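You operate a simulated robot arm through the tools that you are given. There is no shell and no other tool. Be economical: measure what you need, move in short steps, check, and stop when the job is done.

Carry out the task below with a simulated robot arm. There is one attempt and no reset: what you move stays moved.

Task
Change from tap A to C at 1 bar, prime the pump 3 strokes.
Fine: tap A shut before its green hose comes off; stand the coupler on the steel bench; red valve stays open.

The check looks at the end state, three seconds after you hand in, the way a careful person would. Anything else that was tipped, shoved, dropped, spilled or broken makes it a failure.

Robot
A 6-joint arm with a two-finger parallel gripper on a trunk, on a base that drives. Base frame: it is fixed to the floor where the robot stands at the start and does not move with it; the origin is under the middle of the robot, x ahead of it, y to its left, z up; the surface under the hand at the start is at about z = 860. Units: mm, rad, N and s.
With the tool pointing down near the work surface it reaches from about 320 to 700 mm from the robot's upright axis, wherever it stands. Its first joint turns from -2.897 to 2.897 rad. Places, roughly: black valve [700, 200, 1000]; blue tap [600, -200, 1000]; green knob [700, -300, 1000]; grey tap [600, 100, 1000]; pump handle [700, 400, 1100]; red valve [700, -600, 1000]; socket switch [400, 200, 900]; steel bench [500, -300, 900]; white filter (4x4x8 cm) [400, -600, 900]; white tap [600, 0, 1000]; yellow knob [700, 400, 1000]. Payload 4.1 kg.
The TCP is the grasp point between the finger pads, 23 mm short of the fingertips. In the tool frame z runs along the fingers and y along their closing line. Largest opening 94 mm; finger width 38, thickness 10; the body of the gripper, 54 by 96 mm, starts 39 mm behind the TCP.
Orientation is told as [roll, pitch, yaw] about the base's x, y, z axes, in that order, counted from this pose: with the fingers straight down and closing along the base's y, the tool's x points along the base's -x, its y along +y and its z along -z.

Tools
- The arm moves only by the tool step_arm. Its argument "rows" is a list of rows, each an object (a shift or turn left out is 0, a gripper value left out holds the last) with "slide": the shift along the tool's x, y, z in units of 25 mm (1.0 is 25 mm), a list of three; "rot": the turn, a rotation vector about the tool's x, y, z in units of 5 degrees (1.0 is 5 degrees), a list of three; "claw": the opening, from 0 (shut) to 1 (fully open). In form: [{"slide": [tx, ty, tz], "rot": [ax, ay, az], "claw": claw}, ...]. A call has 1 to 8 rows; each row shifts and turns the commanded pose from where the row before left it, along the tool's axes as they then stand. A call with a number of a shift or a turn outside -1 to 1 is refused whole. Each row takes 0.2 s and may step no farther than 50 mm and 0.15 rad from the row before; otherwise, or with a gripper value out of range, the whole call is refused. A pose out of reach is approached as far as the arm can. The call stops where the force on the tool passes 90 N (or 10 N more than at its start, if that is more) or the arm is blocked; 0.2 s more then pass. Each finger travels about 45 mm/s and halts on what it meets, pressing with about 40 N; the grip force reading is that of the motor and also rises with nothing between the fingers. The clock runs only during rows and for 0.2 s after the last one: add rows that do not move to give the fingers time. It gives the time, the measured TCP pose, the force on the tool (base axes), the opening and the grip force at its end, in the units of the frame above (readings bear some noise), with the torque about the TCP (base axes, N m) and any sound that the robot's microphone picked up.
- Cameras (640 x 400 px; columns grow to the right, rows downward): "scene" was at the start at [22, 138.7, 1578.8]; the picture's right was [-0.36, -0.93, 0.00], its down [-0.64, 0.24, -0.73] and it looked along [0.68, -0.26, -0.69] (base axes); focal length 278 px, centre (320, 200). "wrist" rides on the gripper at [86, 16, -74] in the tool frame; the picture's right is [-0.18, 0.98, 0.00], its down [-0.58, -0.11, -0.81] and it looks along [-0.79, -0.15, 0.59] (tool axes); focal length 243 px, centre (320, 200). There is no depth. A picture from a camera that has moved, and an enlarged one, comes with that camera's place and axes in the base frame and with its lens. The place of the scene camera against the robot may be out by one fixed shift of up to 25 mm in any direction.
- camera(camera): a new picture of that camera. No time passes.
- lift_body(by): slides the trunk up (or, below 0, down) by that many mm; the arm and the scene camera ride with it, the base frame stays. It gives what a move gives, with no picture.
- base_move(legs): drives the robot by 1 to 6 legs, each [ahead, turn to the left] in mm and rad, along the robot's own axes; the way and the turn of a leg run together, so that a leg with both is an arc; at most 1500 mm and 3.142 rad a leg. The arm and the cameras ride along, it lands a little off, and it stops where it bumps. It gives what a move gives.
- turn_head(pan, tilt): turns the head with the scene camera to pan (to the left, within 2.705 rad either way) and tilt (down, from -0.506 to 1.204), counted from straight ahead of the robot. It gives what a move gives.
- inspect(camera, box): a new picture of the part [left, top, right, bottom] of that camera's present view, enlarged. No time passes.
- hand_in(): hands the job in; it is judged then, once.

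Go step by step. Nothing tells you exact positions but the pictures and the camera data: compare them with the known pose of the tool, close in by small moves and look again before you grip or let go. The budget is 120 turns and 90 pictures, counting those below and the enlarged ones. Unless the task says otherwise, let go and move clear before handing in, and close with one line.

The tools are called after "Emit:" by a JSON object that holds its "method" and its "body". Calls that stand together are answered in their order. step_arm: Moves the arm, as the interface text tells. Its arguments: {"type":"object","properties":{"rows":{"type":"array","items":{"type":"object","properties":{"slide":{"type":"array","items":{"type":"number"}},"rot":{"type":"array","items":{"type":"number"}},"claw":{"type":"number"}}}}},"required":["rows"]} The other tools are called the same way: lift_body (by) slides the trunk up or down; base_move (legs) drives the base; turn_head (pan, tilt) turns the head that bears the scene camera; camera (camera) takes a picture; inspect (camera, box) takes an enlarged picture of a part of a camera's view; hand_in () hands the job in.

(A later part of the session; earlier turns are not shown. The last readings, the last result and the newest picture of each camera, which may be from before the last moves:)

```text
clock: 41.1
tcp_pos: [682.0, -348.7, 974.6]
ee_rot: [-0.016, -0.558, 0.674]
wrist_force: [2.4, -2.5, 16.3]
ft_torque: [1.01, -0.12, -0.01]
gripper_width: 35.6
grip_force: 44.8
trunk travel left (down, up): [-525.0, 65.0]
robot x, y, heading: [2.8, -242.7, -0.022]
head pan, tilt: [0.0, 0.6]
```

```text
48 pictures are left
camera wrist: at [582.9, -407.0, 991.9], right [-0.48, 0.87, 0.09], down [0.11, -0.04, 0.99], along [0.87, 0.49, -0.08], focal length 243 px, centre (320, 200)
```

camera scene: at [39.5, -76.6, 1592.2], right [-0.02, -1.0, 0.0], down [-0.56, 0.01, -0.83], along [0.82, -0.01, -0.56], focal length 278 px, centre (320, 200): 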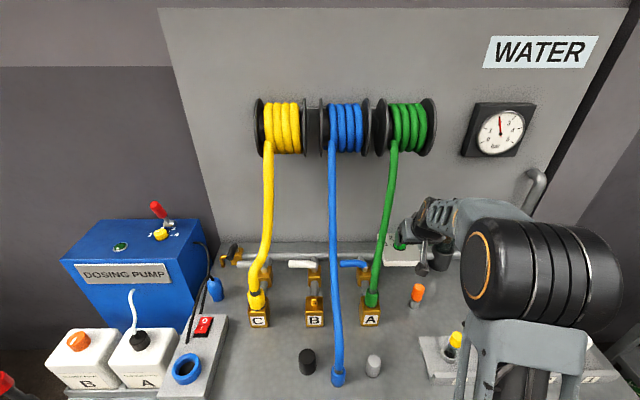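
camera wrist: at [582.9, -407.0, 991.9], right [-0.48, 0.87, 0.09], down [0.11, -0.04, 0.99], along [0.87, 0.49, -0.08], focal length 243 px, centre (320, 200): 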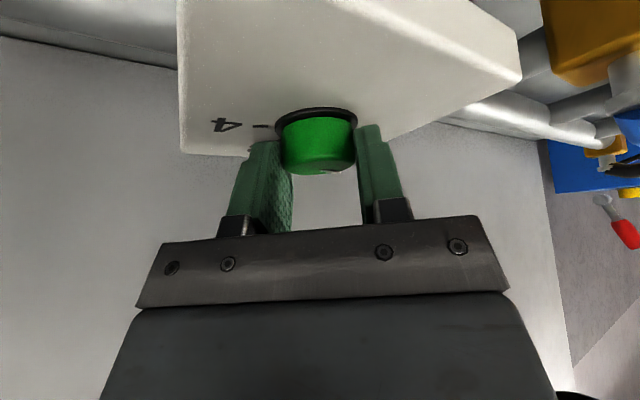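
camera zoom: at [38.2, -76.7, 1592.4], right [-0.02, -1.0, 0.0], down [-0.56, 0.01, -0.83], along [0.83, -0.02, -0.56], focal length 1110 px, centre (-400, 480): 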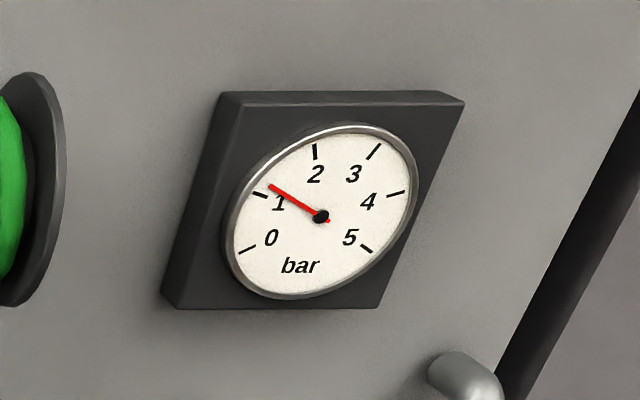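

The gauge reads about 1.19 bar after 40°, so another 9.5° or so should bring it to 1.

Emit:
{"method": "step_arm", "body": {"rows": [{"slide": [0, -0.014, 0], "rot": [-0.533, 0, -0.846]}, {"slide": [0, -0.014, 0], "rot": [-0.48, 0, -0.761]}, {}]}}

Emit:
{"method": "inspect", "body": {"camera": "scene", "box": [470, 95, 530, 160]}}

```text
clock: 41.9
tcp_pos: [683.2, -352.1, 975.7]
ee_rot: [-0.013, -0.555, 0.838]
wrist_force: [7.0, -2.8, 17.6]
ft_torque: [1.1, -0.31, -0.02]
gripper_width: 35.5
grip_force: 44.8
trunk travel left (down, up): [-525.0, 65.0]
robot x, y, heading: [1.3, -244.8, -0.016]
head pan, tilt: [0.0, 0.6]
```

```text
6.15 times, centred on (500, 128) of scene
camera zoom: at [38.6, -76.9, 1592.3], right [-0.02, -1.0, 0.0], down [-0.56, 0.01, -0.83], along [0.83, -0.01, -0.56], focal length 1708 px, centre (-788, 646)
```

zoom: 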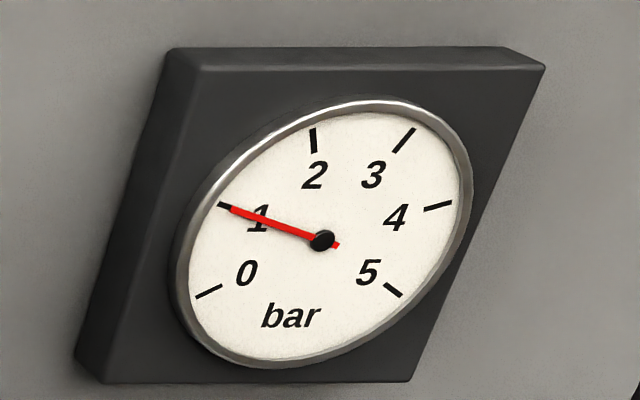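

The gauge is right on 1. I'll release and retreat along the tool axis.

Emit:
{"method": "step_arm", "body": {"rows": [{"claw": 0.75}, {"claw": 0.75}, {"claw": 0.75}, {"slide": [0, 0, -0.8]}, {"slide": [0, 0, -1]}, {"slide": [0, 0, -1]}, {"slide": [0, 0, -1]}, {"slide": [0, 0, -1]}]}}

Emit:
{"method": "inspect", "body": {"camera": "scene", "box": [340, 80, 540, 280]}}

```text
clock: 43.7
tcp_pos: [639.5, -396.6, 1075.8]
ee_rot: [-0.011, -0.552, 0.836]
wrist_force: [-0.2, -0.1, -0.3]
ft_torque: [0.0, 0.0, 0.0]
gripper_width: 70.6
grip_force: 0.0
trunk travel left (down, up): [-525.0, 65.0]
robot x, y, heading: [1.3, -247.4, -0.019]
head pan, tilt: [0.0, 0.6]
```

```text
2.00 times, centred on (440, 180) of scene
camera zoom: at [39.5, -76.7, 1592.2], right [-0.02, -1.0, 0.0], down [-0.56, 0.01, -0.83], along [0.82, -0.01, -0.56], focal length 555 px, centre (80, 240)
```

zoom: 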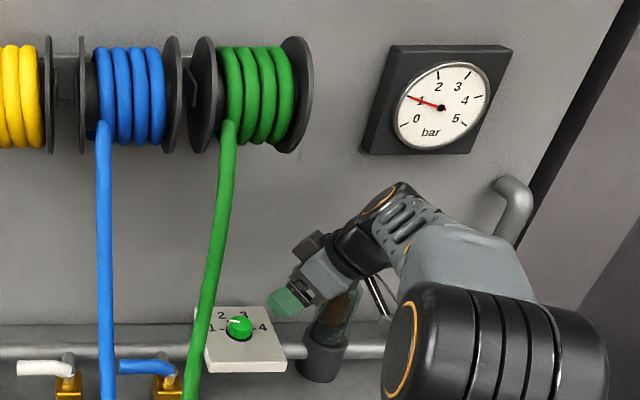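

Gauge holds at 1 bar with the knob released. Next I'll bring the hand to a tilted pre-grasp in front of and to the right of the green coupler on A.

Emit:
{"method": "step_arm", "body": {"rows": [{"slide": [0.288, 0.93, 0.13]}, {"slide": [0.288, 0.93, 0.13]}, {"slide": [0.288, 0.93, 0.13]}, {"slide": [0.288, 0.93, 0.13]}, {"slide": [0.288, 0.93, 0.13]}, {"slide": [0.288, 0.93, 0.13]}, {"slide": [0.288, 0.93, 0.13]}, {"slide": [0.288, 0.93, 0.13]}]}}

Emit:
{"method": "step_arm", "body": {"rows": [{"slide": [0.288, 0.93, 0.13]}, {"slide": [0.288, 0.93, 0.13]}, {"rot": [0, -1, 0]}, {"rot": [0, -1, 0]}, {"rot": [0, -1, 0]}, {"rot": [0, -1, 0]}]}}

Emit:
{"method": "camera", "body": {"camera": "wrist"}}

Emit:
{"method": "camera", "body": {"camera": "scene"}}

```text
clock: 45.5
tcp_pos: [477.9, -299.4, 1024.5]
ee_rot: [-0.012, -0.554, 0.837]
wrist_force: [-0.8, 0.1, -0.1]
ft_torque: [0.01, 0.01, -0.02]
gripper_width: 70.1
grip_force: 0.0
trunk travel left (down, up): [-525.0, 65.0]
robot x, y, heading: [4.7, -246.6, -0.024]
head pan, tilt: [0.0, 0.6]
```

```text
clock: 46.9
tcp_pos: [440.0, -273.7, 1008.9]
ee_rot: [-0.016, -0.903, 0.843]
wrist_force: [-0.2, -0.3, -0.4]
ft_torque: [-0.03, -0.02, 0.0]
gripper_width: 70.6
grip_force: 0.0
trunk travel left (down, up): [-525.0, 65.0]
robot x, y, heading: [3.8, -245.6, -0.017]
head pan, tilt: [0.0, 0.6]
```

```text
45 pictures are left
camera wrist: at [351.9, -345.4, 986.5], right [-0.65, 0.75, 0.14], down [-0.11, -0.27, 0.96], along [0.75, 0.61, 0.26], focal length 243 px, centre (320, 200)
```

wrist: 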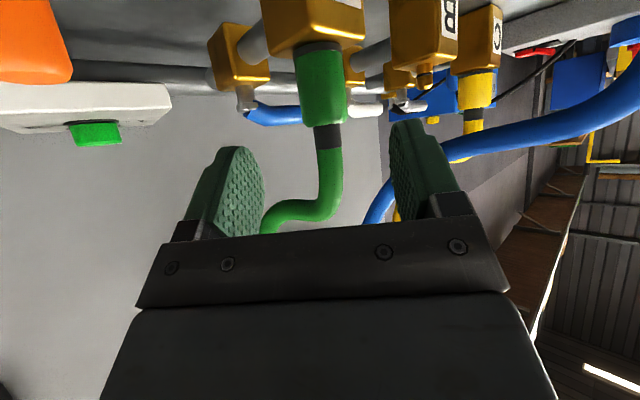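

```text
44 pictures are left
camera scene: at [39.6, -76.8, 1592.2], right [-0.02, -1.0, 0.0], down [-0.56, 0.01, -0.83], along [0.82, -0.01, -0.56], focal length 278 px, centre (320, 200)
```

scene: 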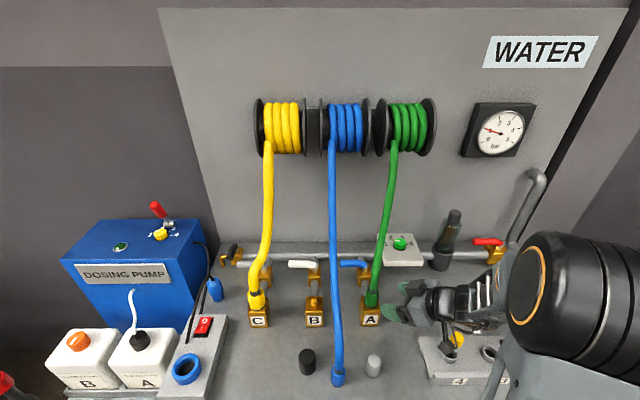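

The green coupler spans z 930–980 at about (487,-221), dead ahead of the fingers. I'll advance 60 mm and look before the last stretch.

Emit:
{"method": "step_arm", "body": {"rows": [{"slide": [0, 0, 0.8]}, {"slide": [0, 0, 0.8]}, {"slide": [0.02, 0, 0.8]}]}}

Emit:
{"method": "camera", "body": {"camera": "wrist"}}

Emit:
{"method": "inspect", "body": {"camera": "scene", "box": [320, 230, 480, 400]}}

```text
clock: 47.7
tcp_pos: [471.7, -238.4, 971.1]
ee_rot: [-0.016, -0.903, 0.845]
wrist_force: [-0.9, -0.2, 0.1]
ft_torque: [0.01, -0.02, 0.0]
gripper_width: 70.6
grip_force: 0.0
trunk travel left (down, up): [-525.0, 65.0]
robot x, y, heading: [1.9, -241.4, -0.016]
head pan, tilt: [0.0, 0.6]
```

```text
43 pictures are left
camera wrist: at [384.7, -310.5, 948.9], right [-0.65, 0.75, 0.14], down [-0.11, -0.27, 0.96], along [0.75, 0.61, 0.26], focal length 243 px, centre (320, 200)
```

wrist: 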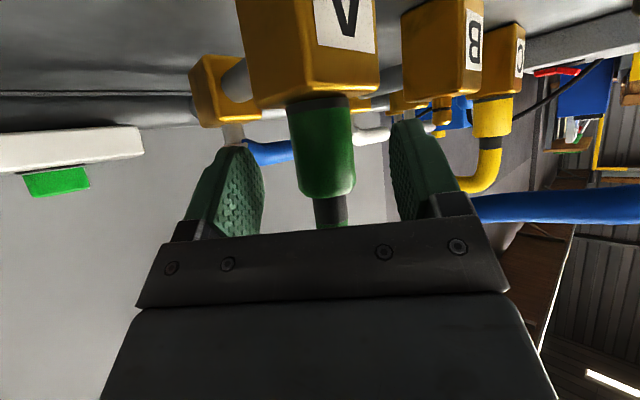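

```text
2.35 times, centred on (400, 315) of scene
camera zoom: at [39.7, -76.5, 1592.2], right [-0.02, -1.0, 0.0], down [-0.56, 0.01, -0.83], along [0.82, -0.01, -0.56], focal length 653 px, centre (132, -71)
```

zoom: 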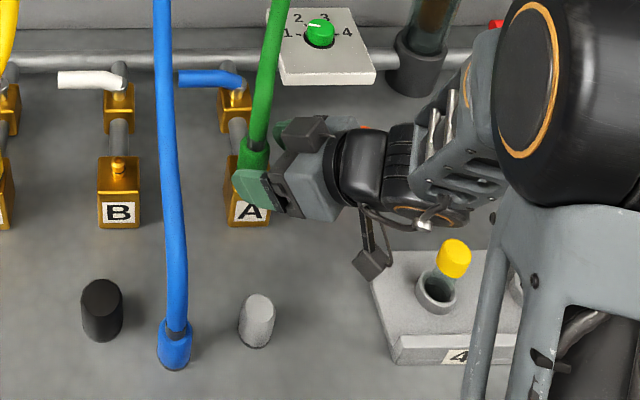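

It is centred. I'll do the last 23 mm, then grip.

Emit:
{"method": "step_arm", "body": {"rows": [{"slide": [0.02, 0, 0.5]}, {"slide": [0.02, 0, 0.42]}, {"claw": 0}, {"claw": 0}, {"claw": 0}, {"claw": 0}]}}

Emit:
{"method": "camera", "body": {"camera": "wrist"}}

```text
clock: 49.1
tcp_pos: [481.9, -226.0, 956.0]
ee_rot: [-0.014, -0.904, 0.843]
wrist_force: [-6.3, -0.3, 3.1]
ft_torque: [0.33, 0.31, 0.05]
gripper_width: 69.0
grip_force: 45.3
trunk travel left (down, up): [-525.0, 65.0]
robot x, y, heading: [5.4, -247.0, -0.018]
head pan, tilt: [0.0, 0.6]
```

```text
41 pictures are left
camera wrist: at [394.6, -298.1, 933.9], right [-0.65, 0.75, 0.14], down [-0.11, -0.27, 0.96], along [0.75, 0.61, 0.26], focal length 243 px, centre (320, 200)
```

wrist: 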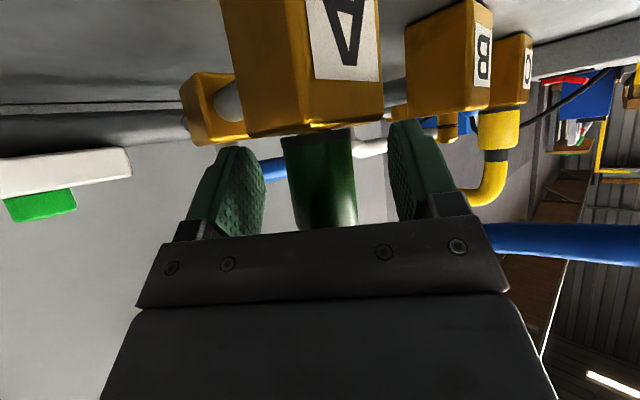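

The width of 69 mm shows the low finger corners caught the brass block instead. I'll open, rise 19 mm and grip again.

Emit:
{"method": "step_arm", "body": {"rows": [{"claw": 0.8}, {"claw": 0.8}, {"slide": [-0.3, 0, -0.24]}, {"slide": [-0.3, 0, -0.24]}, {"claw": 0}, {"claw": 0}, {"claw": 0}, {"claw": 0}]}}

Emit:
{"method": "camera", "body": {"camera": "wrist"}}

```text
clock: 50.9
tcp_pos: [481.2, -226.0, 975.4]
ee_rot: [-0.012, -0.903, 0.844]
wrist_force: [-1.3, 0.6, 0.2]
ft_torque: [0.17, 0.18, -0.06]
gripper_width: 31.8
grip_force: 40.3
trunk travel left (down, up): [-525.0, 65.0]
robot x, y, heading: [1.2, -240.5, -0.016]
head pan, tilt: [0.0, 0.6]
```

```text
40 pictures are left
camera wrist: at [394.6, -298.0, 953.2], right [-0.65, 0.75, 0.14], down [-0.11, -0.27, 0.96], along [0.75, 0.61, 0.26], focal length 243 px, centre (320, 200)
```

wrist: 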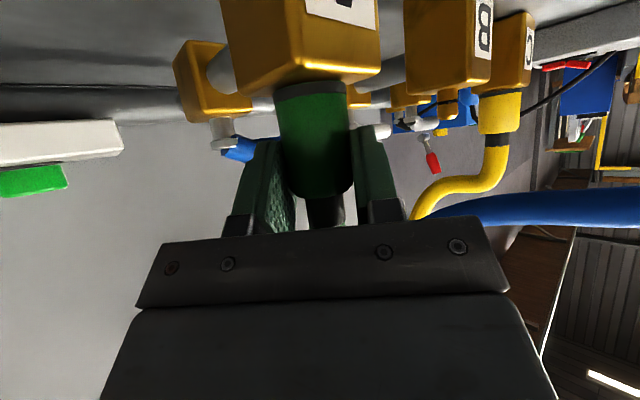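

Gripped on the coupler at 31.8 mm. Now I'll pull straight up.

Emit:
{"method": "step_arm", "body": {"rows": [{"slide": [-0.314, 0, -0.248]}, {"slide": [-0.314, 0, -0.248]}, {"slide": [-0.314, 0, -0.248]}, {"slide": [-0.314, 0, -0.248]}, {"slide": [-0.314, 0, -0.248]}]}}

Emit:
{"method": "camera", "body": {"camera": "wrist"}}

Emit:
{"method": "camera", "body": {"camera": "scene"}}

```text
clock: 52.1
tcp_pos: [481.8, -227.9, 1027.3]
ee_rot: [-0.014, -0.905, 0.841]
wrist_force: [-0.5, 0.5, -1.2]
ft_torque: [0.02, 0.03, 0.05]
gripper_width: 31.4
grip_force: 39.9
trunk travel left (down, up): [-525.0, 65.0]
robot x, y, heading: [0.1, -246.3, -0.017]
head pan, tilt: [0.0, 0.6]
```

```text
39 pictures are left
camera wrist: at [394.1, -298.7, 1003.7], right [-0.65, 0.75, 0.14], down [-0.11, -0.27, 0.96], along [0.75, 0.61, 0.26], focal length 243 px, centre (320, 200)
```

wrist: 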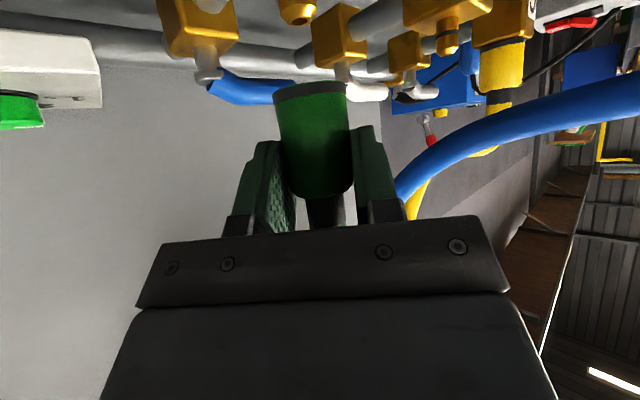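

```text
38 pictures are left
camera scene: at [39.6, -76.6, 1592.2], right [-0.02, -1.0, 0.0], down [-0.56, 0.01, -0.83], along [0.82, -0.01, -0.56], focal length 278 px, centre (320, 200)
```

scene: 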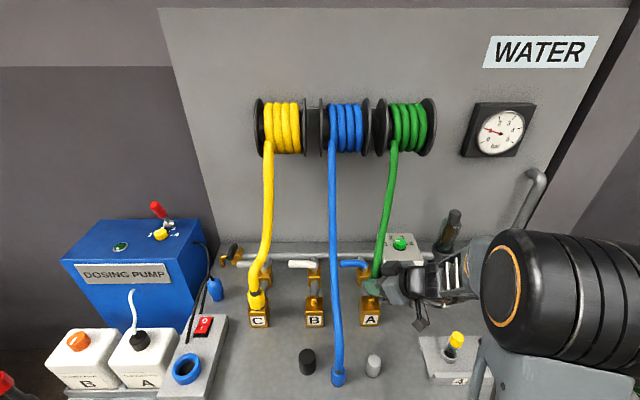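

The coupler is off with tap A shut. I'll carry it to the open bench near (552,-375), well clear of the orange cap, rack and regulator, then turn the hand straight.

Emit:
{"method": "step_arm", "body": {"rows": [{"slide": [0.224, -0.857, -0.283]}, {"slide": [0.224, -0.857, -0.283]}, {"slide": [0.224, -0.857, -0.283]}, {"slide": [0.224, -0.857, -0.283]}, {"slide": [0.224, -0.857, -0.283]}, {"slide": [0.224, -0.857, -0.283]}, {"slide": [0.224, -0.857, -0.283]}]}}

Emit:
{"method": "step_arm", "body": {"rows": [{"rot": [0.785, 0, 0.62]}, {"rot": [0.785, 0, 0.62]}, {"rot": [0.785, 0, 0.62]}, {"rot": [0.785, 0, 0.62]}, {"rot": [0.785, 0, 0.62]}, {"rot": [0.785, 0, 0.62]}, {"rot": [0.785, 0, 0.62]}, {"rot": [0.785, 0, 0.62]}]}}

Emit:
{"method": "camera", "body": {"camera": "scene"}}

Emit:
{"method": "camera", "body": {"camera": "wrist"}}

```text
clock: 53.7
tcp_pos: [548.6, -376.4, 1026.4]
ee_rot: [-0.012, -0.903, 0.841]
wrist_force: [-0.2, -0.4, -0.4]
ft_torque: [0.0, 0.02, 0.02]
gripper_width: 31.5
grip_force: 39.9
trunk travel left (down, up): [-525.0, 65.0]
robot x, y, heading: [2.1, -239.7, -0.013]
head pan, tilt: [0.0, 0.6]
```

```text
clock: 55.5
tcp_pos: [548.9, -374.7, 1026.0]
ee_rot: [-0.01, -0.906, 0.138]
wrist_force: [-0.2, 0.2, 0.2]
ft_torque: [0.0, -0.02, 0.0]
gripper_width: 31.4
grip_force: 39.7
trunk travel left (down, up): [-525.0, 65.0]
robot x, y, heading: [-0.0, -240.8, -0.018]
head pan, tilt: [0.0, 0.6]
```

```text
37 pictures are left
camera scene: at [39.6, -76.6, 1592.2], right [-0.02, -1.0, 0.0], down [-0.56, 0.01, -0.83], along [0.82, -0.01, -0.56], focal length 278 px, centre (320, 200)
```

scene: 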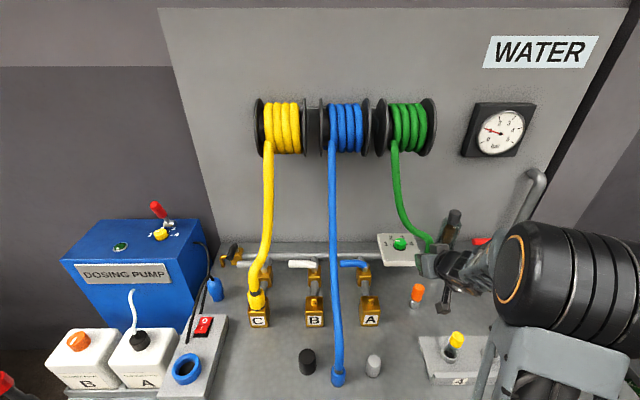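

```text
36 pictures are left
camera wrist: at [435.7, -373.0, 1003.6], right [-0.02, 0.99, 0.14], down [-0.26, -0.14, 0.96], along [0.96, -0.02, 0.26], focal length 243 px, centre (320, 200)
```

wrist: 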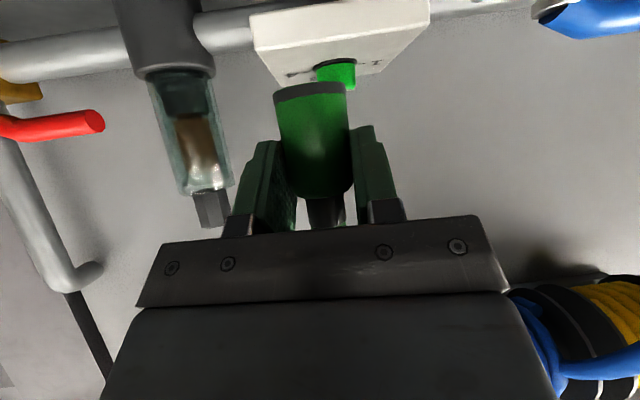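

The hose hangs clear of the knob. I'll lower to just above the bench and then look.

Emit:
{"method": "step_arm", "body": {"rows": [{"slide": [0.646, -0.01, 0.628]}, {"slide": [0.646, -0.01, 0.628]}, {"slide": [0.646, -0.01, 0.628]}, {"slide": [0.646, -0.01, 0.628]}, {"slide": [0.5, -0.01, 0.48]}]}}

Emit:
{"method": "camera", "body": {"camera": "wrist"}}

Emit:
{"method": "inspect", "body": {"camera": "scene", "box": [360, 120, 520, 390]}}

```text
clock: 56.7
tcp_pos: [573.5, -374.8, 946.0]
ee_rot: [-0.034, -0.963, 0.165]
wrist_force: [1.5, 3.0, 29.3]
ft_torque: [0.58, 1.37, -0.18]
gripper_width: 31.6
grip_force: 39.9
trunk travel left (down, up): [-525.0, 65.0]
robot x, y, heading: [4.4, -245.4, -0.01]
head pan, tilt: [0.0, 0.6]
stopped in row 5: the force on the tool passed its limit at 101 N (the readings are from after the stop); the commanded pose is now the measured one
```

```text
35 pictures are left
camera wrist: at [461.7, -374.3, 916.4], right [-0.03, 0.99, 0.13], down [-0.31, -0.14, 0.94], along [0.95, -0.01, 0.32], focal length 243 px, centre (320, 200)
```

wrist: 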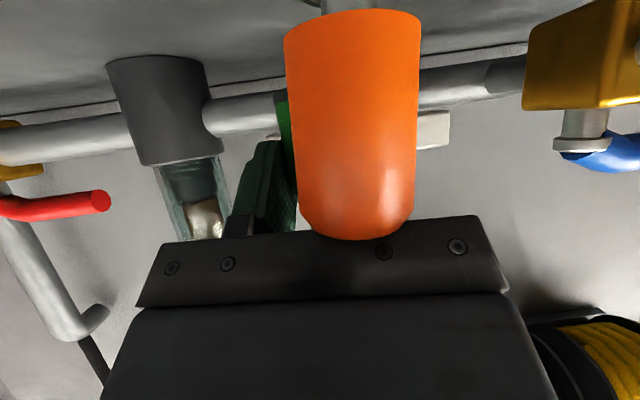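

```text
1.48 times, centred on (440, 255) of scene
camera zoom: at [38.3, -76.3, 1592.0], right [-0.02, -1.0, 0.0], down [-0.56, 0.01, -0.83], along [0.83, -0.01, -0.56], focal length 411 px, centre (142, 118)
```

zoom: 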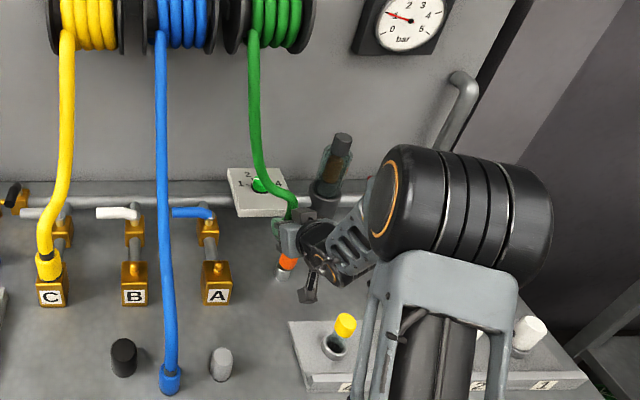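

The gripper body came down on the orange cap, which is further right than I'd reckoned. I'll lift off straight away and check it.

Emit:
{"method": "step_arm", "body": {"rows": [{"slide": [-0.72, 0, -0.5]}, {"slide": [-0.72, 0, -0.5]}, {"slide": [-0.72, 0, -0.5]}, {"slide": [-0.72, 0, -0.5], "rot": [0, 0.7, 0]}]}}

Emit:
{"method": "inspect", "body": {"camera": "scene", "box": [360, 200, 480, 320]}}

Emit:
{"method": "camera", "body": {"camera": "wrist"}}

```text
clock: 57.7
tcp_pos: [571.5, -372.6, 1026.7]
ee_rot: [-0.028, -0.888, 0.155]
wrist_force: [-0.8, 0.0, -1.7]
ft_torque: [-0.02, -0.01, 0.03]
gripper_width: 31.3
grip_force: 39.8
trunk travel left (down, up): [-525.0, 65.0]
robot x, y, heading: [5.2, -244.2, -0.019]
head pan, tilt: [0.0, 0.6]
```

```text
3.33 times, centred on (420, 260) of scene
camera zoom: at [39.5, -76.5, 1592.2], right [-0.02, -1.0, 0.0], down [-0.56, 0.01, -0.83], along [0.82, -0.01, -0.56], focal length 925 px, centre (-13, 0)
```

zoom: 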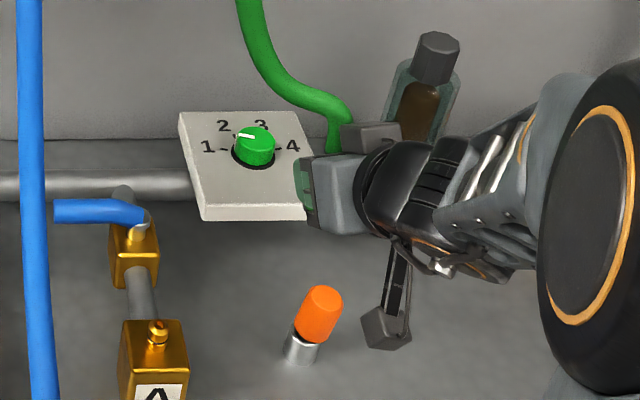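

```text
32 pictures are left
camera wrist: at [458.2, -372.2, 1007.4], right [-0.02, 0.99, 0.13], down [-0.24, -0.13, 0.96], along [0.97, -0.01, 0.24], focal length 243 px, centre (320, 200)
```

wrist: 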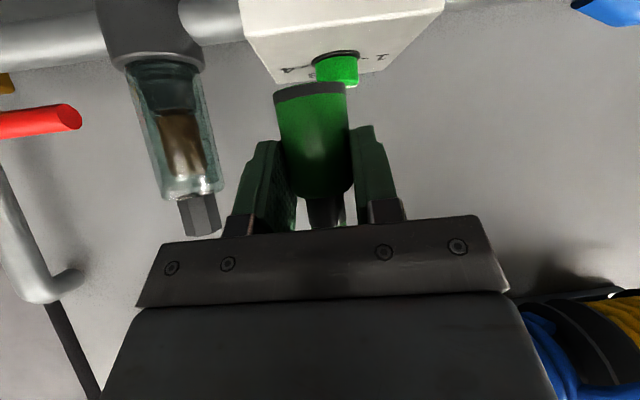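

The orange cap may have shifted by a few px; I'll compare it more closely.

Emit:
{"method": "inspect", "body": {"camera": "scene", "box": [395, 270, 445, 320]}}

```text
8.00 times, centred on (420, 295) of scene
camera zoom: at [39.5, -76.5, 1592.2], right [-0.02, -1.0, 0.0], down [-0.56, 0.01, -0.83], along [0.82, -0.01, -0.56], focal length 2220 px, centre (-480, -560)
```

zoom: 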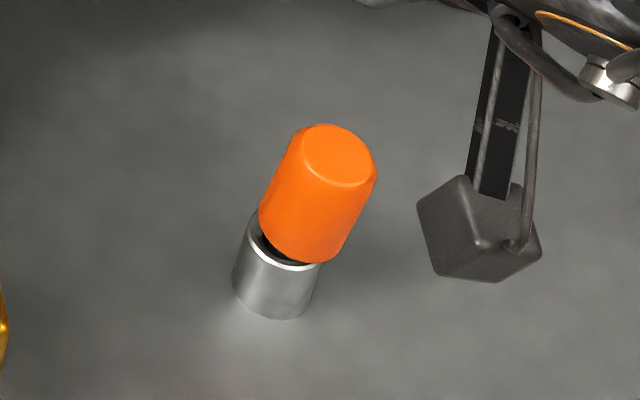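

The cap does look tilted in its cup, so I'll come back to straighten it once the hand is free. First I'll take the coupler to a clear spot in front, at about (445,-292).

Emit:
{"method": "step_arm", "body": {"rows": [{"slide": [0.473, 0.661, -0.582]}, {"slide": [0.473, 0.661, -0.582]}, {"slide": [0.473, 0.661, -0.582]}, {"slide": [0.473, 0.661, -0.582]}, {"slide": [0.473, 0.661, -0.582]}, {"slide": [0.473, 0.661, -0.582]}, {"rot": [0.7, -0.1, 0.56]}, {"rot": [0.7, -0.1, 0.56]}]}}

Emit:
{"method": "camera", "body": {"camera": "wrist"}}

Emit:
{"method": "inspect", "body": {"camera": "scene", "box": [340, 230, 500, 400]}}

```text
clock: 59.5
tcp_pos: [452.8, -291.1, 1027.3]
ee_rot: [-0.027, -0.908, 0.0]
wrist_force: [-0.4, -0.2, -0.3]
ft_torque: [-0.02, 0.03, -0.03]
gripper_width: 31.4
grip_force: 40.1
out of reach, approached as far as the arm can: row 8
trunk travel left (down, up): [-525.0, 65.0]
robot x, y, heading: [6.2, -240.2, -0.017]
head pan, tilt: [0.0, 0.6]
```

```text
30 pictures are left
camera wrist: at [341.0, -273.1, 1004.0], right [0.13, 0.98, 0.13], down [-0.28, -0.09, 0.96], along [0.95, -0.16, 0.26], focal length 243 px, centre (320, 200)
```

wrist: 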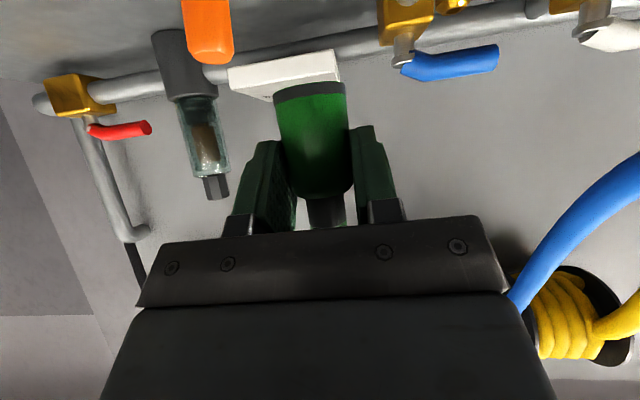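

```text
2.35 times, centred on (420, 315) of scene
camera zoom: at [39.8, -76.5, 1592.2], right [-0.02, -1.0, 0.0], down [-0.56, 0.01, -0.83], along [0.82, -0.01, -0.57], focal length 653 px, centre (85, -71)
```

zoom: 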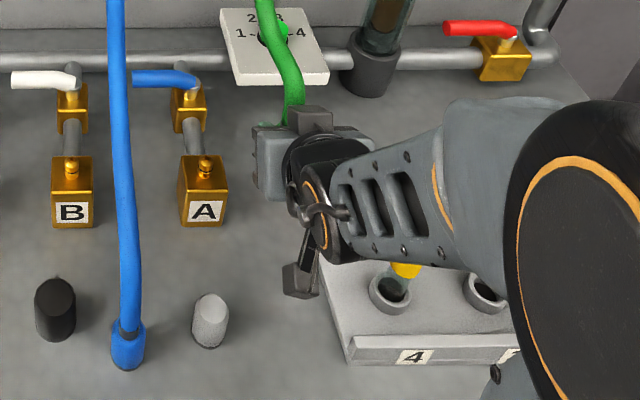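

Reach and the rack make that spot awkward, and the hose would be stretched. The gap at (575,-286), between tap A's line and the orange cap, clears everything, so I'll go there high and check.

Emit:
{"method": "step_arm", "body": {"rows": [{"slide": [-0.6, 0.04, 0.77]}, {"slide": [-0.6, 0.04, 0.77]}, {"slide": [-0.6, 0.04, 0.77]}, {"slide": [-0.6, 0.04, 0.77]}, {"slide": [-0.6, 0.04, 0.77]}, {"slide": [0.7, 0, 0.55], "rot": [0.3, 0, 0]}, {"slide": [0.7, 0, 0.55]}]}}

Emit:
{"method": "camera", "body": {"camera": "wrist"}}

Emit:
{"method": "inspect", "body": {"camera": "scene", "box": [340, 210, 480, 320]}}

```text
clock: 61.1
tcp_pos: [570.6, -317.5, 1002.4]
ee_rot: [-0.046, -0.91, -0.002]
wrist_force: [-0.1, 0.2, -0.6]
ft_torque: [0.0, 0.01, -0.01]
gripper_width: 31.3
grip_force: 40.1
out of reach, approached as far as the arm can: row 6, 7
trunk travel left (down, up): [-525.0, 65.0]
robot x, y, heading: [4.1, -245.4, -0.019]
head pan, tilt: [0.0, 0.6]
```

```text
28 pictures are left
camera wrist: at [458.3, -296.5, 978.3], right [0.15, 0.98, 0.12], down [-0.28, -0.07, 0.96], along [0.95, -0.18, 0.27], focal length 243 px, centre (320, 200)
```

wrist: 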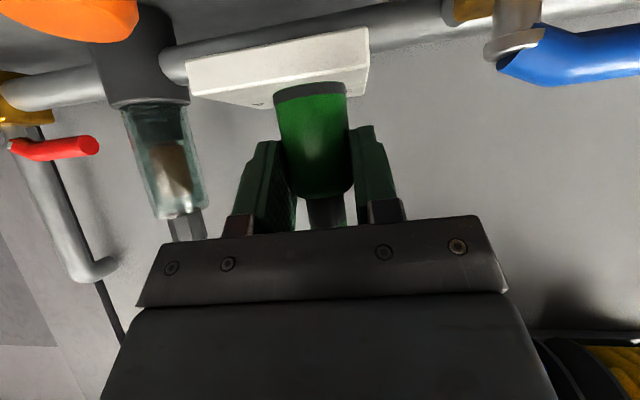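

```text
3.64 times, centred on (410, 265) of scene
camera zoom: at [39.3, -76.4, 1592.2], right [-0.02, -1.0, 0.0], down [-0.56, 0.01, -0.83], along [0.83, -0.01, -0.56], focal length 1009 px, centre (-7, -36)
```

zoom: 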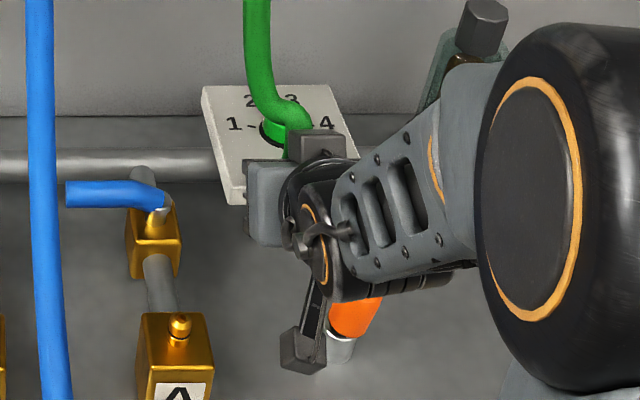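

The arm is at a joint limit with the hand pointing dead ahead. Open bench at (590,-440) suits better and gives about the original hose length, so I'll yaw back toward the right and rise slightly.

Emit:
{"method": "step_arm", "body": {"rows": [{"slide": [-0.5, 0, -0.4], "rot": [-0.785, 0, -0.62]}, {"slide": [-0.5, 0, -0.4], "rot": [-0.785, 0, -0.62]}, {"rot": [-0.785, 0, -0.62]}, {"rot": [-0.785, 0, -0.62]}, {}]}}

```text
clock: 62.3
tcp_pos: [568.0, -315.0, 1033.6]
ee_rot: [-0.051, -0.897, 0.349]
wrist_force: [-0.8, 0.5, 0.0]
ft_torque: [-0.02, 0.01, 0.04]
gripper_width: 31.4
grip_force: 39.6
trunk travel left (down, up): [-525.0, 65.0]
robot x, y, heading: [8.4, -241.4, -0.019]
head pan, tilt: [0.0, 0.6]
```

Emit:
{"method": "step_arm", "body": {"rows": [{"slide": [0.11, -1, -0.138], "rot": [-0.42, 0, 0]}, {"slide": [0.11, -1, -0.138]}, {"slide": [0.11, -1, -0.138]}, {"slide": [0.11, -1, -0.138]}, {"slide": [0.11, -1, -0.138]}, {"slide": [0.676, 0, 0.539]}, {"slide": [0.676, 0, 0.539]}]}}

Emit:
{"method": "camera", "body": {"camera": "wrist"}}

Emit:
{"method": "camera", "body": {"camera": "scene"}}

```text
clock: 63.9
tcp_pos: [589.2, -441.3, 990.5]
ee_rot: [-0.014, -0.899, 0.347]
wrist_force: [0.1, -0.5, -2.6]
ft_torque: [0.02, 0.03, 0.01]
gripper_width: 31.3
grip_force: 40.2
trunk travel left (down, up): [-525.0, 65.0]
robot x, y, heading: [2.3, -244.4, -0.018]
head pan, tilt: [0.0, 0.6]
```

```text
26 pictures are left
camera wrist: at [478.6, -462.4, 970.2], right [-0.22, 0.97, 0.14], down [-0.22, -0.18, 0.96], along [0.95, 0.18, 0.25], focal length 243 px, centre (320, 200)
```

wrist: 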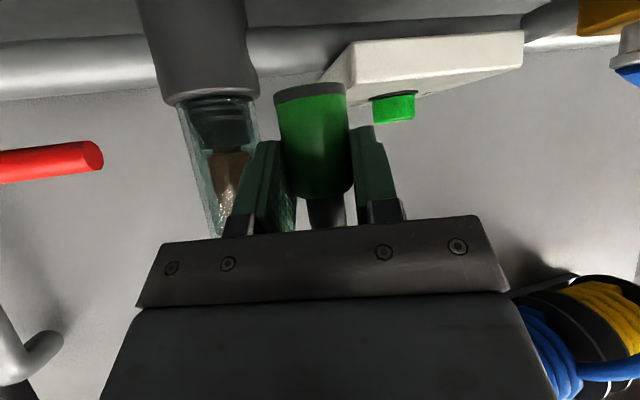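

```text
25 pictures are left
camera scene: at [39.8, -76.7, 1592.2], right [-0.02, -1.0, 0.0], down [-0.56, 0.01, -0.82], along [0.82, -0.01, -0.57], focal length 278 px, centre (320, 200)
```

scene: 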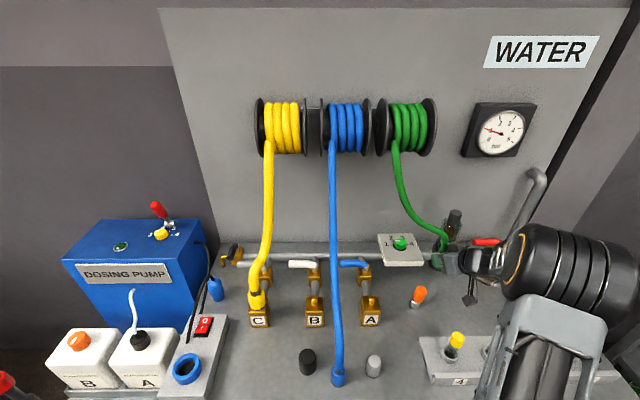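

The area is clear. I'll lower toward the bench, ending in small steps while watching the force.

Emit:
{"method": "step_arm", "body": {"rows": [{"slide": [0.688, 0, 0.549]}, {"slide": [0.688, 0, 0.549]}, {"slide": [0.688, 0, 0.549]}, {"slide": [0.2, 0, 0.16]}, {"slide": [0.1, 0, 0.08]}, {}]}}

```text
clock: 65.3
tcp_pos: [589.5, -442.3, 915.8]
ee_rot: [-0.013, -0.897, 0.349]
wrist_force: [-0.5, 0.4, -1.4]
ft_torque: [-0.01, 0.01, 0.02]
gripper_width: 31.7
grip_force: 39.1
trunk travel left (down, up): [-525.0, 65.0]
robot x, y, heading: [5.7, -241.7, -0.019]
head pan, tilt: [0.0, 0.6]
```

Emit:
{"method": "step_arm", "body": {"rows": [{"slide": [0.094, 0, 0.075]}, {"slide": [0.094, 0, 0.075]}, {}]}}

Emit:
{"method": "camera", "body": {"camera": "wrist"}}

```text
clock: 66.1
tcp_pos: [588.9, -442.9, 910.2]
ee_rot: [-0.014, -0.899, 0.345]
wrist_force: [-0.2, -0.2, -0.6]
ft_torque: [0.0, -0.03, 0.0]
gripper_width: 31.1
grip_force: 39.6
trunk travel left (down, up): [-525.0, 65.0]
robot x, y, heading: [5.9, -243.3, -0.021]
head pan, tilt: [0.0, 0.6]
```

```text
24 pictures are left
camera wrist: at [477.5, -463.0, 888.4], right [-0.22, 0.97, 0.13], down [-0.22, -0.18, 0.96], along [0.95, 0.18, 0.25], focal length 243 px, centre (320, 200)
```

wrist: 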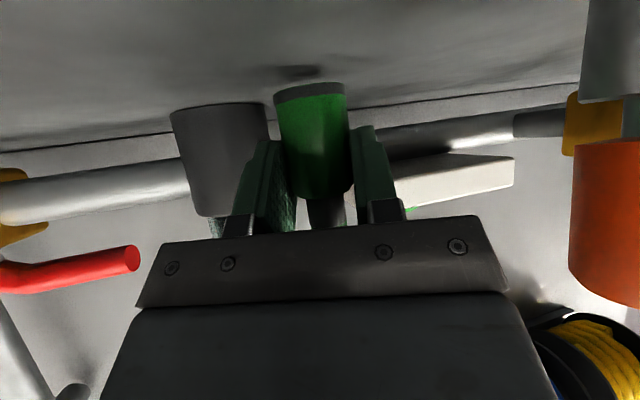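

The shadow is nearly touching, so I'm a few mm above the bench. I'll creep down.

Emit:
{"method": "step_arm", "body": {"rows": [{"slide": [0.063, 0, 0.05]}, {"slide": [0.063, 0, 0.05]}, {}]}}

Emit:
{"method": "step_arm", "body": {"rows": [{"slide": [0.063, 0, 0.05]}, {}]}}

```text
clock: 66.9
tcp_pos: [589.0, -441.7, 906.4]
ee_rot: [-0.014, -0.897, 0.348]
wrist_force: [0.2, 0.9, -0.5]
ft_torque: [0.01, 0.03, 0.02]
gripper_width: 31.4
grip_force: 39.8
trunk travel left (down, up): [-525.0, 65.0]
robot x, y, heading: [1.8, -242.9, -0.016]
head pan, tilt: [0.0, 0.6]
```

```text
clock: 67.5
tcp_pos: [587.7, -442.7, 904.0]
ee_rot: [-0.016, -0.897, 0.35]
wrist_force: [-0.2, -0.1, 0.0]
ft_torque: [0.0, 0.0, -0.02]
gripper_width: 31.3
grip_force: 39.5
trunk travel left (down, up): [-525.0, 65.0]
robot x, y, heading: [6.4, -242.7, -0.016]
head pan, tilt: [0.0, 0.6]
```

Emit:
{"method": "step_arm", "body": {"rows": [{"slide": [0.063, 0, 0.05]}, {"slide": [0.031, 0, 0.025]}, {}]}}

Emit:
{"method": "step_arm", "body": {"rows": [{"slide": [0.063, 0, 0.05]}, {}]}}

```text
clock: 68.3
tcp_pos: [586.8, -442.6, 903.0]
ee_rot: [-0.018, -0.9, 0.35]
wrist_force: [-1.0, 0.0, 13.1]
ft_torque: [-0.48, 1.79, 0.05]
gripper_width: 31.5
grip_force: 40.5
trunk travel left (down, up): [-525.0, 65.0]
robot x, y, heading: [2.6, -243.1, -0.017]
head pan, tilt: [0.0, 0.6]
```

```text
clock: 68.9
tcp_pos: [588.1, -442.3, 903.9]
ee_rot: [-0.022, -0.903, 0.353]
wrist_force: [-0.2, -0.6, 38.9]
ft_torque: [-1.38, 5.16, -0.01]
gripper_width: 31.3
grip_force: 40.0
trunk travel left (down, up): [-525.0, 65.0]
robot x, y, heading: [1.5, -243.0, -0.013]
head pan, tilt: [0.0, 0.6]
```

The torque puts the contact about 130 mm behind the grip, so the camera stalk is touching the bench, not the coupler. I'll tilt the hand up 2.5° and lower a touch more.

Emit:
{"method": "step_arm", "body": {"rows": [{"rot": [0, 0.5, 0]}, {}]}}

Emit:
{"method": "step_arm", "body": {"rows": [{"slide": [0.05, 0, 0.04]}, {}]}}

```text
clock: 69.5
tcp_pos: [588.0, -441.0, 901.7]
ee_rot: [-0.019, -0.858, 0.353]
wrist_force: [8.9, 0.1, 26.9]
ft_torque: [0.39, -0.84, -0.1]
gripper_width: 31.5
grip_force: 39.5
trunk travel left (down, up): [-525.0, 65.0]
robot x, y, heading: [3.4, -243.4, -0.016]
head pan, tilt: [0.0, 0.6]
```

```text
clock: 70.1
tcp_pos: [587.5, -442.3, 901.1]
ee_rot: [-0.021, -0.86, 0.351]
wrist_force: [7.7, 1.9, 27.6]
ft_torque: [0.5, -0.74, -0.11]
gripper_width: 31.3
grip_force: 39.8
trunk travel left (down, up): [-525.0, 65.0]
robot x, y, heading: [3.2, -244.4, -0.014]
head pan, tilt: [0.0, 0.6]
```

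The load is now under the coupler itself, so it's on the bench. I'll release gently and look.

Emit:
{"method": "step_arm", "body": {"rows": [{"claw": 0.5}, {"claw": 0.6}, {"claw": 0.7}, {}, {}]}}

Emit:
{"method": "camera", "body": {"camera": "wrist"}}

```text
clock: 71.3
tcp_pos: [587.6, -442.6, 897.2]
ee_rot: [-0.015, -0.855, 0.348]
wrist_force: [0.1, -0.3, 0.3]
ft_torque: [-0.01, 0.02, 0.04]
gripper_width: 65.7
grip_force: 0.0
trunk travel left (down, up): [-525.0, 65.0]
robot x, y, heading: [5.6, -242.4, -0.016]
head pan, tilt: [0.0, 0.6]
```

```text
23 pictures are left
camera wrist: at [475.6, -464.3, 880.7], right [-0.21, 0.97, 0.13], down [-0.18, -0.17, 0.97], along [0.96, 0.18, 0.21], focal length 243 px, centre (320, 200)
```

wrist: 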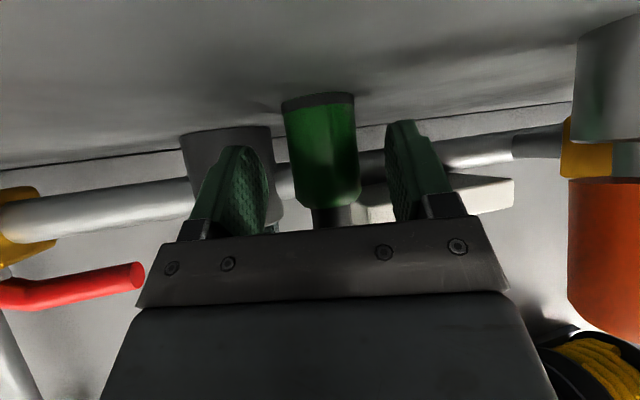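

It stands upright and free. I'll back away along the tool axis.

Emit:
{"method": "step_arm", "body": {"rows": [{"slide": [0, 0, -0.6]}, {"slide": [0, 0, -1]}, {"slide": [0, 0, -1]}, {"slide": [0, 0, -1]}, {"slide": [0, 0, -1]}, {"slide": [0, 0, -1]}]}}

Emit:
{"method": "camera", "body": {"camera": "scene"}}

Emit:
{"method": "camera", "body": {"camera": "wrist"}}

```text
clock: 72.7
tcp_pos: [485.4, -476.4, 988.9]
ee_rot: [-0.013, -0.853, 0.344]
wrist_force: [-0.3, 0.0, 0.5]
ft_torque: [0.02, 0.01, -0.01]
gripper_width: 66.0
grip_force: 0.1
trunk travel left (down, up): [-525.0, 65.0]
robot x, y, heading: [6.7, -244.5, -0.017]
head pan, tilt: [0.0, 0.6]
```

```text
22 pictures are left
camera scene: at [39.3, -76.6, 1592.2], right [-0.02, -1.0, 0.0], down [-0.56, 0.01, -0.83], along [0.83, -0.01, -0.56], focal length 278 px, centre (320, 200)
```

scene: 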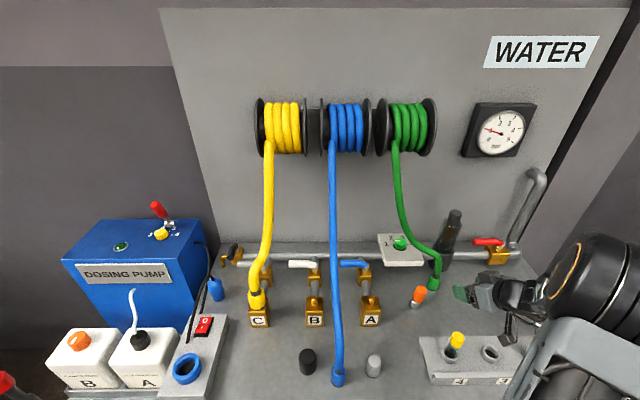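

```text
21 pictures are left
camera wrist: at [374.5, -497.3, 973.0], right [-0.21, 0.97, 0.13], down [-0.18, -0.17, 0.97], along [0.96, 0.18, 0.21], focal length 243 px, centre (320, 200)
```

wrist: 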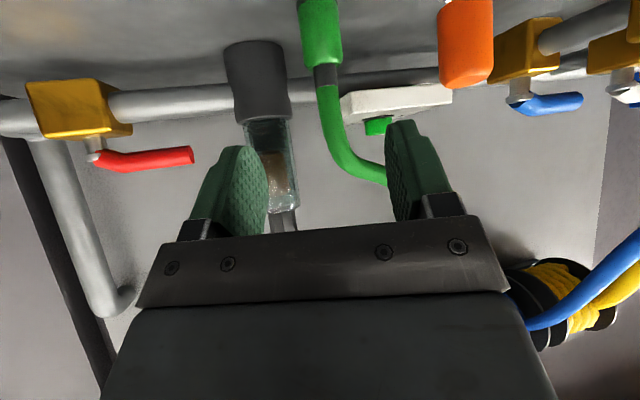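

The coupler stands on the bench. The orange cap leans about 13° toward front-right where I bumped it, so I'll straighten it with a vertical grip across the lean, starting by turning the hand vertical above.

Emit:
{"method": "step_arm", "body": {"rows": [{"slide": [-0.75, 0, -0.66], "rot": [0, 1, 0]}, {"slide": [-0.7, 0, -0.7], "rot": [0, 1, 0]}, {"rot": [0, 1, 0], "slide": [0, 0.8, 0]}, {"rot": [0, 1, 0], "slide": [0, 0.8, 0]}, {"rot": [0, 1, 0], "slide": [0, 0.8, 0]}, {"rot": [0, 1, 0], "slide": [0, 0.8, 0]}, {"rot": [0, 1, 0], "slide": [0, 0.8, 0]}, {"rot": [0, 1, 0]}]}}

Emit:
{"method": "step_arm", "body": {"rows": [{"rot": [0, 1, 0]}, {"rot": [0, 0.8, 0]}, {"rot": [0, 0, 1]}, {"rot": [0, 0, 1]}, {"rot": [0, 0, 1]}, {"rot": [0, 0, 1]}, {"rot": [0, 0, 1]}, {"rot": [0, 0, 1]}]}}

Emit:
{"method": "step_arm", "body": {"rows": [{"rot": [0, 0, 1]}, {"rot": [0, 0, 1]}, {"rot": [0, 0, 1]}, {"rot": [0, 0, 1]}, {"rot": [0, 0, 1]}, {"rot": [0, 0, 1]}, {"rot": [0, 0, 1]}]}}

Emit:
{"method": "camera", "body": {"camera": "wrist"}}

```text
clock: 74.5
tcp_pos: [454.2, -381.3, 1037.7]
ee_rot: [-0.008, -0.153, 0.338]
wrist_force: [-0.1, -0.3, -0.6]
ft_torque: [0.01, -0.01, 0.01]
gripper_width: 65.8
grip_force: 0.1
trunk travel left (down, up): [-525.0, 65.0]
robot x, y, heading: [3.7, -243.2, -0.016]
head pan, tilt: [0.0, 0.6]
```

```text
clock: 76.3
tcp_pos: [456.5, -379.7, 1039.3]
ee_rot: [-0.01, -0.003, -0.188]
wrist_force: [0.7, -0.1, 0.8]
ft_torque: [-0.02, 0.0, -0.01]
gripper_width: 65.9
grip_force: 0.1
trunk travel left (down, up): [-525.0, 65.0]
robot x, y, heading: [3.1, -241.3, -0.018]
head pan, tilt: [0.0, 0.6]
```

```text
clock: 77.9
tcp_pos: [454.2, -380.4, 1039.1]
ee_rot: [-0.004, -0.008, -0.799]
wrist_force: [-1.1, 0.2, -0.3]
ft_torque: [0.07, -0.02, -0.01]
gripper_width: 65.8
grip_force: 0.0
trunk travel left (down, up): [-525.0, 65.0]
robot x, y, heading: [7.5, -245.8, -0.016]
head pan, tilt: [0.0, 0.6]
```

```text
20 pictures are left
camera wrist: at [406.3, -306.6, 1112.0], right [0.83, 0.55, 0.0], down [0.33, -0.49, 0.81], along [0.45, -0.68, -0.58], focal length 243 px, centre (320, 200)
```

wrist: 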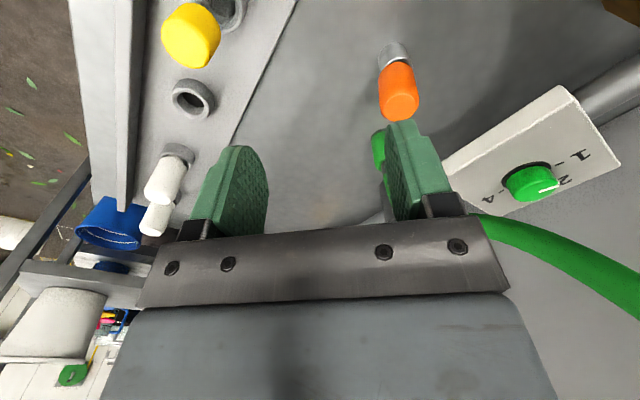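

The lean is confirmed. I'll move over the cap and down to just above it.

Emit:
{"method": "step_arm", "body": {"rows": [{"slide": [-0.356, 0.787, 0]}, {"slide": [-0.356, 0.787, 0]}, {"slide": [-0.356, 0.787, 0]}, {"slide": [0, 0, 1]}, {"slide": [0, 0, 0.9]}]}}

Emit:
{"method": "camera", "body": {"camera": "wrist"}}

```text
clock: 79.1
tcp_pos: [515.4, -358.7, 989.9]
ee_rot: [-0.005, -0.007, -0.798]
wrist_force: [0.7, 0.4, 0.3]
ft_torque: [0.0, 0.01, 0.01]
gripper_width: 65.7
grip_force: 0.1
trunk travel left (down, up): [-525.0, 65.0]
robot x, y, heading: [6.3, -244.8, -0.016]
head pan, tilt: [0.0, 0.6]
```

```text
19 pictures are left
camera wrist: at [467.3, -284.5, 1064.8], right [0.83, 0.55, 0.0], down [0.33, -0.48, 0.81], along [0.45, -0.68, -0.58], focal length 243 px, centre (320, 200)
```

wrist: 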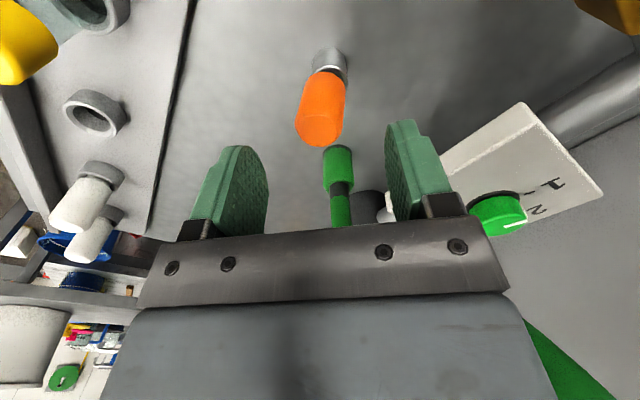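

The cap's base is about 8 mm further along the closing line than its top. I'll centre on the base, lower around the cap and close to bring it upright.

Emit:
{"method": "step_arm", "body": {"rows": [{"slide": [0.16, 0.32, 0]}, {"slide": [0, 0, 0.9]}, {"slide": [0, 0, 0.9]}, {"claw": 0.4}, {"claw": 0.2}, {"claw": 0.2}, {"claw": 0.2}]}}

Emit:
{"method": "camera", "body": {"camera": "wrist"}}

```text
clock: 80.7
tcp_pos: [518.0, -350.6, 944.8]
ee_rot: [-0.005, -0.008, -0.797]
wrist_force: [-0.3, 0.2, 0.3]
ft_torque: [-0.02, 0.04, 0.03]
gripper_width: 28.1
grip_force: 39.5
trunk travel left (down, up): [-525.0, 65.0]
robot x, y, heading: [3.6, -244.6, -0.018]
head pan, tilt: [0.0, 0.6]
```

```text
18 pictures are left
camera wrist: at [470.1, -277.3, 1019.4], right [0.83, 0.55, 0.0], down [0.33, -0.48, 0.81], along [0.45, -0.68, -0.58], focal length 243 px, centre (320, 200)
```

wrist: 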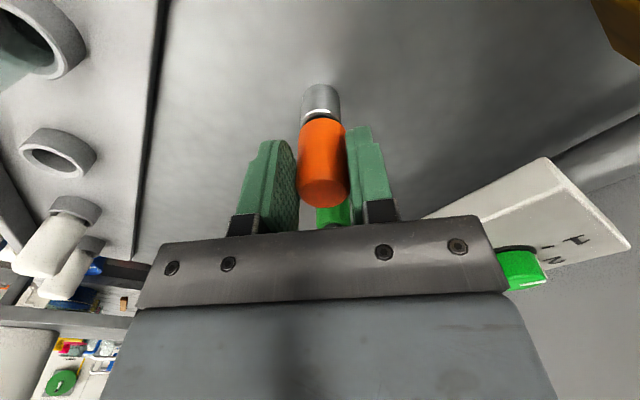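

It's aligned with its cup in this plane. I'll press down gently to seat it, then release and lift clear to check.

Emit:
{"method": "step_arm", "body": {"rows": [{"slide": [0, 0, 0.1]}, {"slide": [0, 0, 0.1]}, {}]}}

```text
clock: 81.5
tcp_pos: [518.3, -351.9, 942.7]
ee_rot: [0.0, -0.013, -0.798]
wrist_force: [0.5, -0.4, 32.2]
ft_torque: [-0.38, -0.28, -0.02]
gripper_width: 28.8
grip_force: 40.0
trunk travel left (down, up): [-525.0, 65.0]
robot x, y, heading: [4.4, -243.7, -0.021]
head pan, tilt: [0.0, 0.6]
```

Emit:
{"method": "step_arm", "body": {"rows": [{"slide": [0, 0, -0.1]}, {"claw": 0.5}, {"claw": 0.7}, {}, {"slide": [0, 0, -0.8]}, {"slide": [0, 0, -1]}, {"slide": [0, 0, -1]}, {"slide": [0, 0, -1]}]}}

Emit:
{"method": "inspect", "body": {"camera": "scene", "box": [395, 250, 465, 310]}}

Emit:
{"method": "inspect", "body": {"camera": "wrist", "box": [220, 0, 420, 130]}}

```text
clock: 83.3
tcp_pos: [519.4, -351.8, 1038.1]
ee_rot: [-0.006, -0.009, -0.798]
wrist_force: [0.1, 0.4, -0.7]
ft_torque: [0.01, 0.02, -0.02]
gripper_width: 66.0
grip_force: 0.0
trunk travel left (down, up): [-525.0, 65.0]
robot x, y, heading: [4.9, -244.9, -0.019]
head pan, tilt: [0.0, 0.6]
```

```text
6.67 times, centred on (430, 280) of scene
camera zoom: at [39.4, -76.5, 1592.2], right [-0.02, -1.0, 0.0], down [-0.56, 0.01, -0.83], along [0.83, -0.01, -0.56], focal length 1850 px, centre (-413, -333)
```

zoom: 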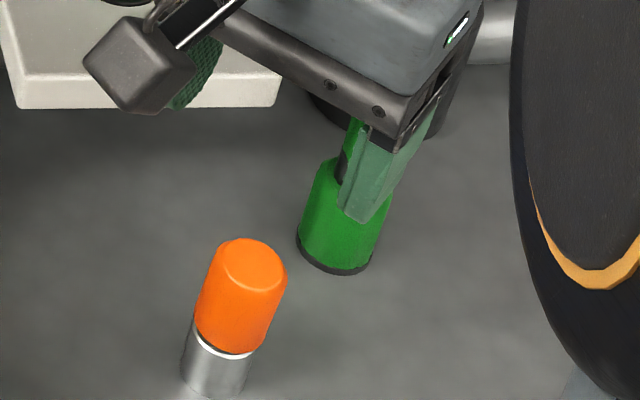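

```text
3.08 times, centred on (320, 65) of wrist
camera zoom: at [469.3, -277.3, 1111.9], right [0.83, 0.55, 0.0], down [0.33, -0.48, 0.81], along [0.45, -0.68, -0.58], focal length 746 px, centre (320, 615)
```

zoom: 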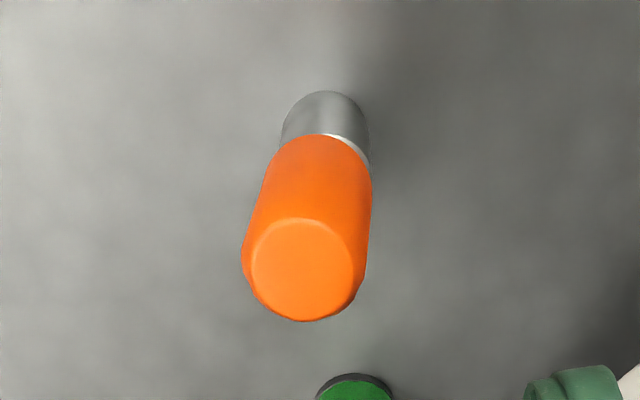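

The cap still leans about 8° because my grip fixed only one plane. A flat press from above with closed fingers should level it onto its seat.

Emit:
{"method": "step_arm", "body": {"rows": [{"claw": 0}, {"claw": 0, "slide": [0.1, 0, 0]}, {"claw": 0}, {"claw": 0}, {"slide": [0, 0, 0.9]}, {"slide": [0, 0, 0.9]}, {"slide": [0, 0, 0.5]}, {}]}}

```text
clock: 85.1
tcp_pos: [518.0, -348.8, 981.6]
ee_rot: [-0.006, -0.008, -0.796]
wrist_force: [0.0, 0.1, 0.5]
ft_torque: [0.02, 0.01, 0.01]
gripper_width: 0.2
grip_force: 40.1
trunk travel left (down, up): [-525.0, 65.0]
robot x, y, heading: [4.5, -243.6, -0.016]
head pan, tilt: [0.0, 0.6]
```

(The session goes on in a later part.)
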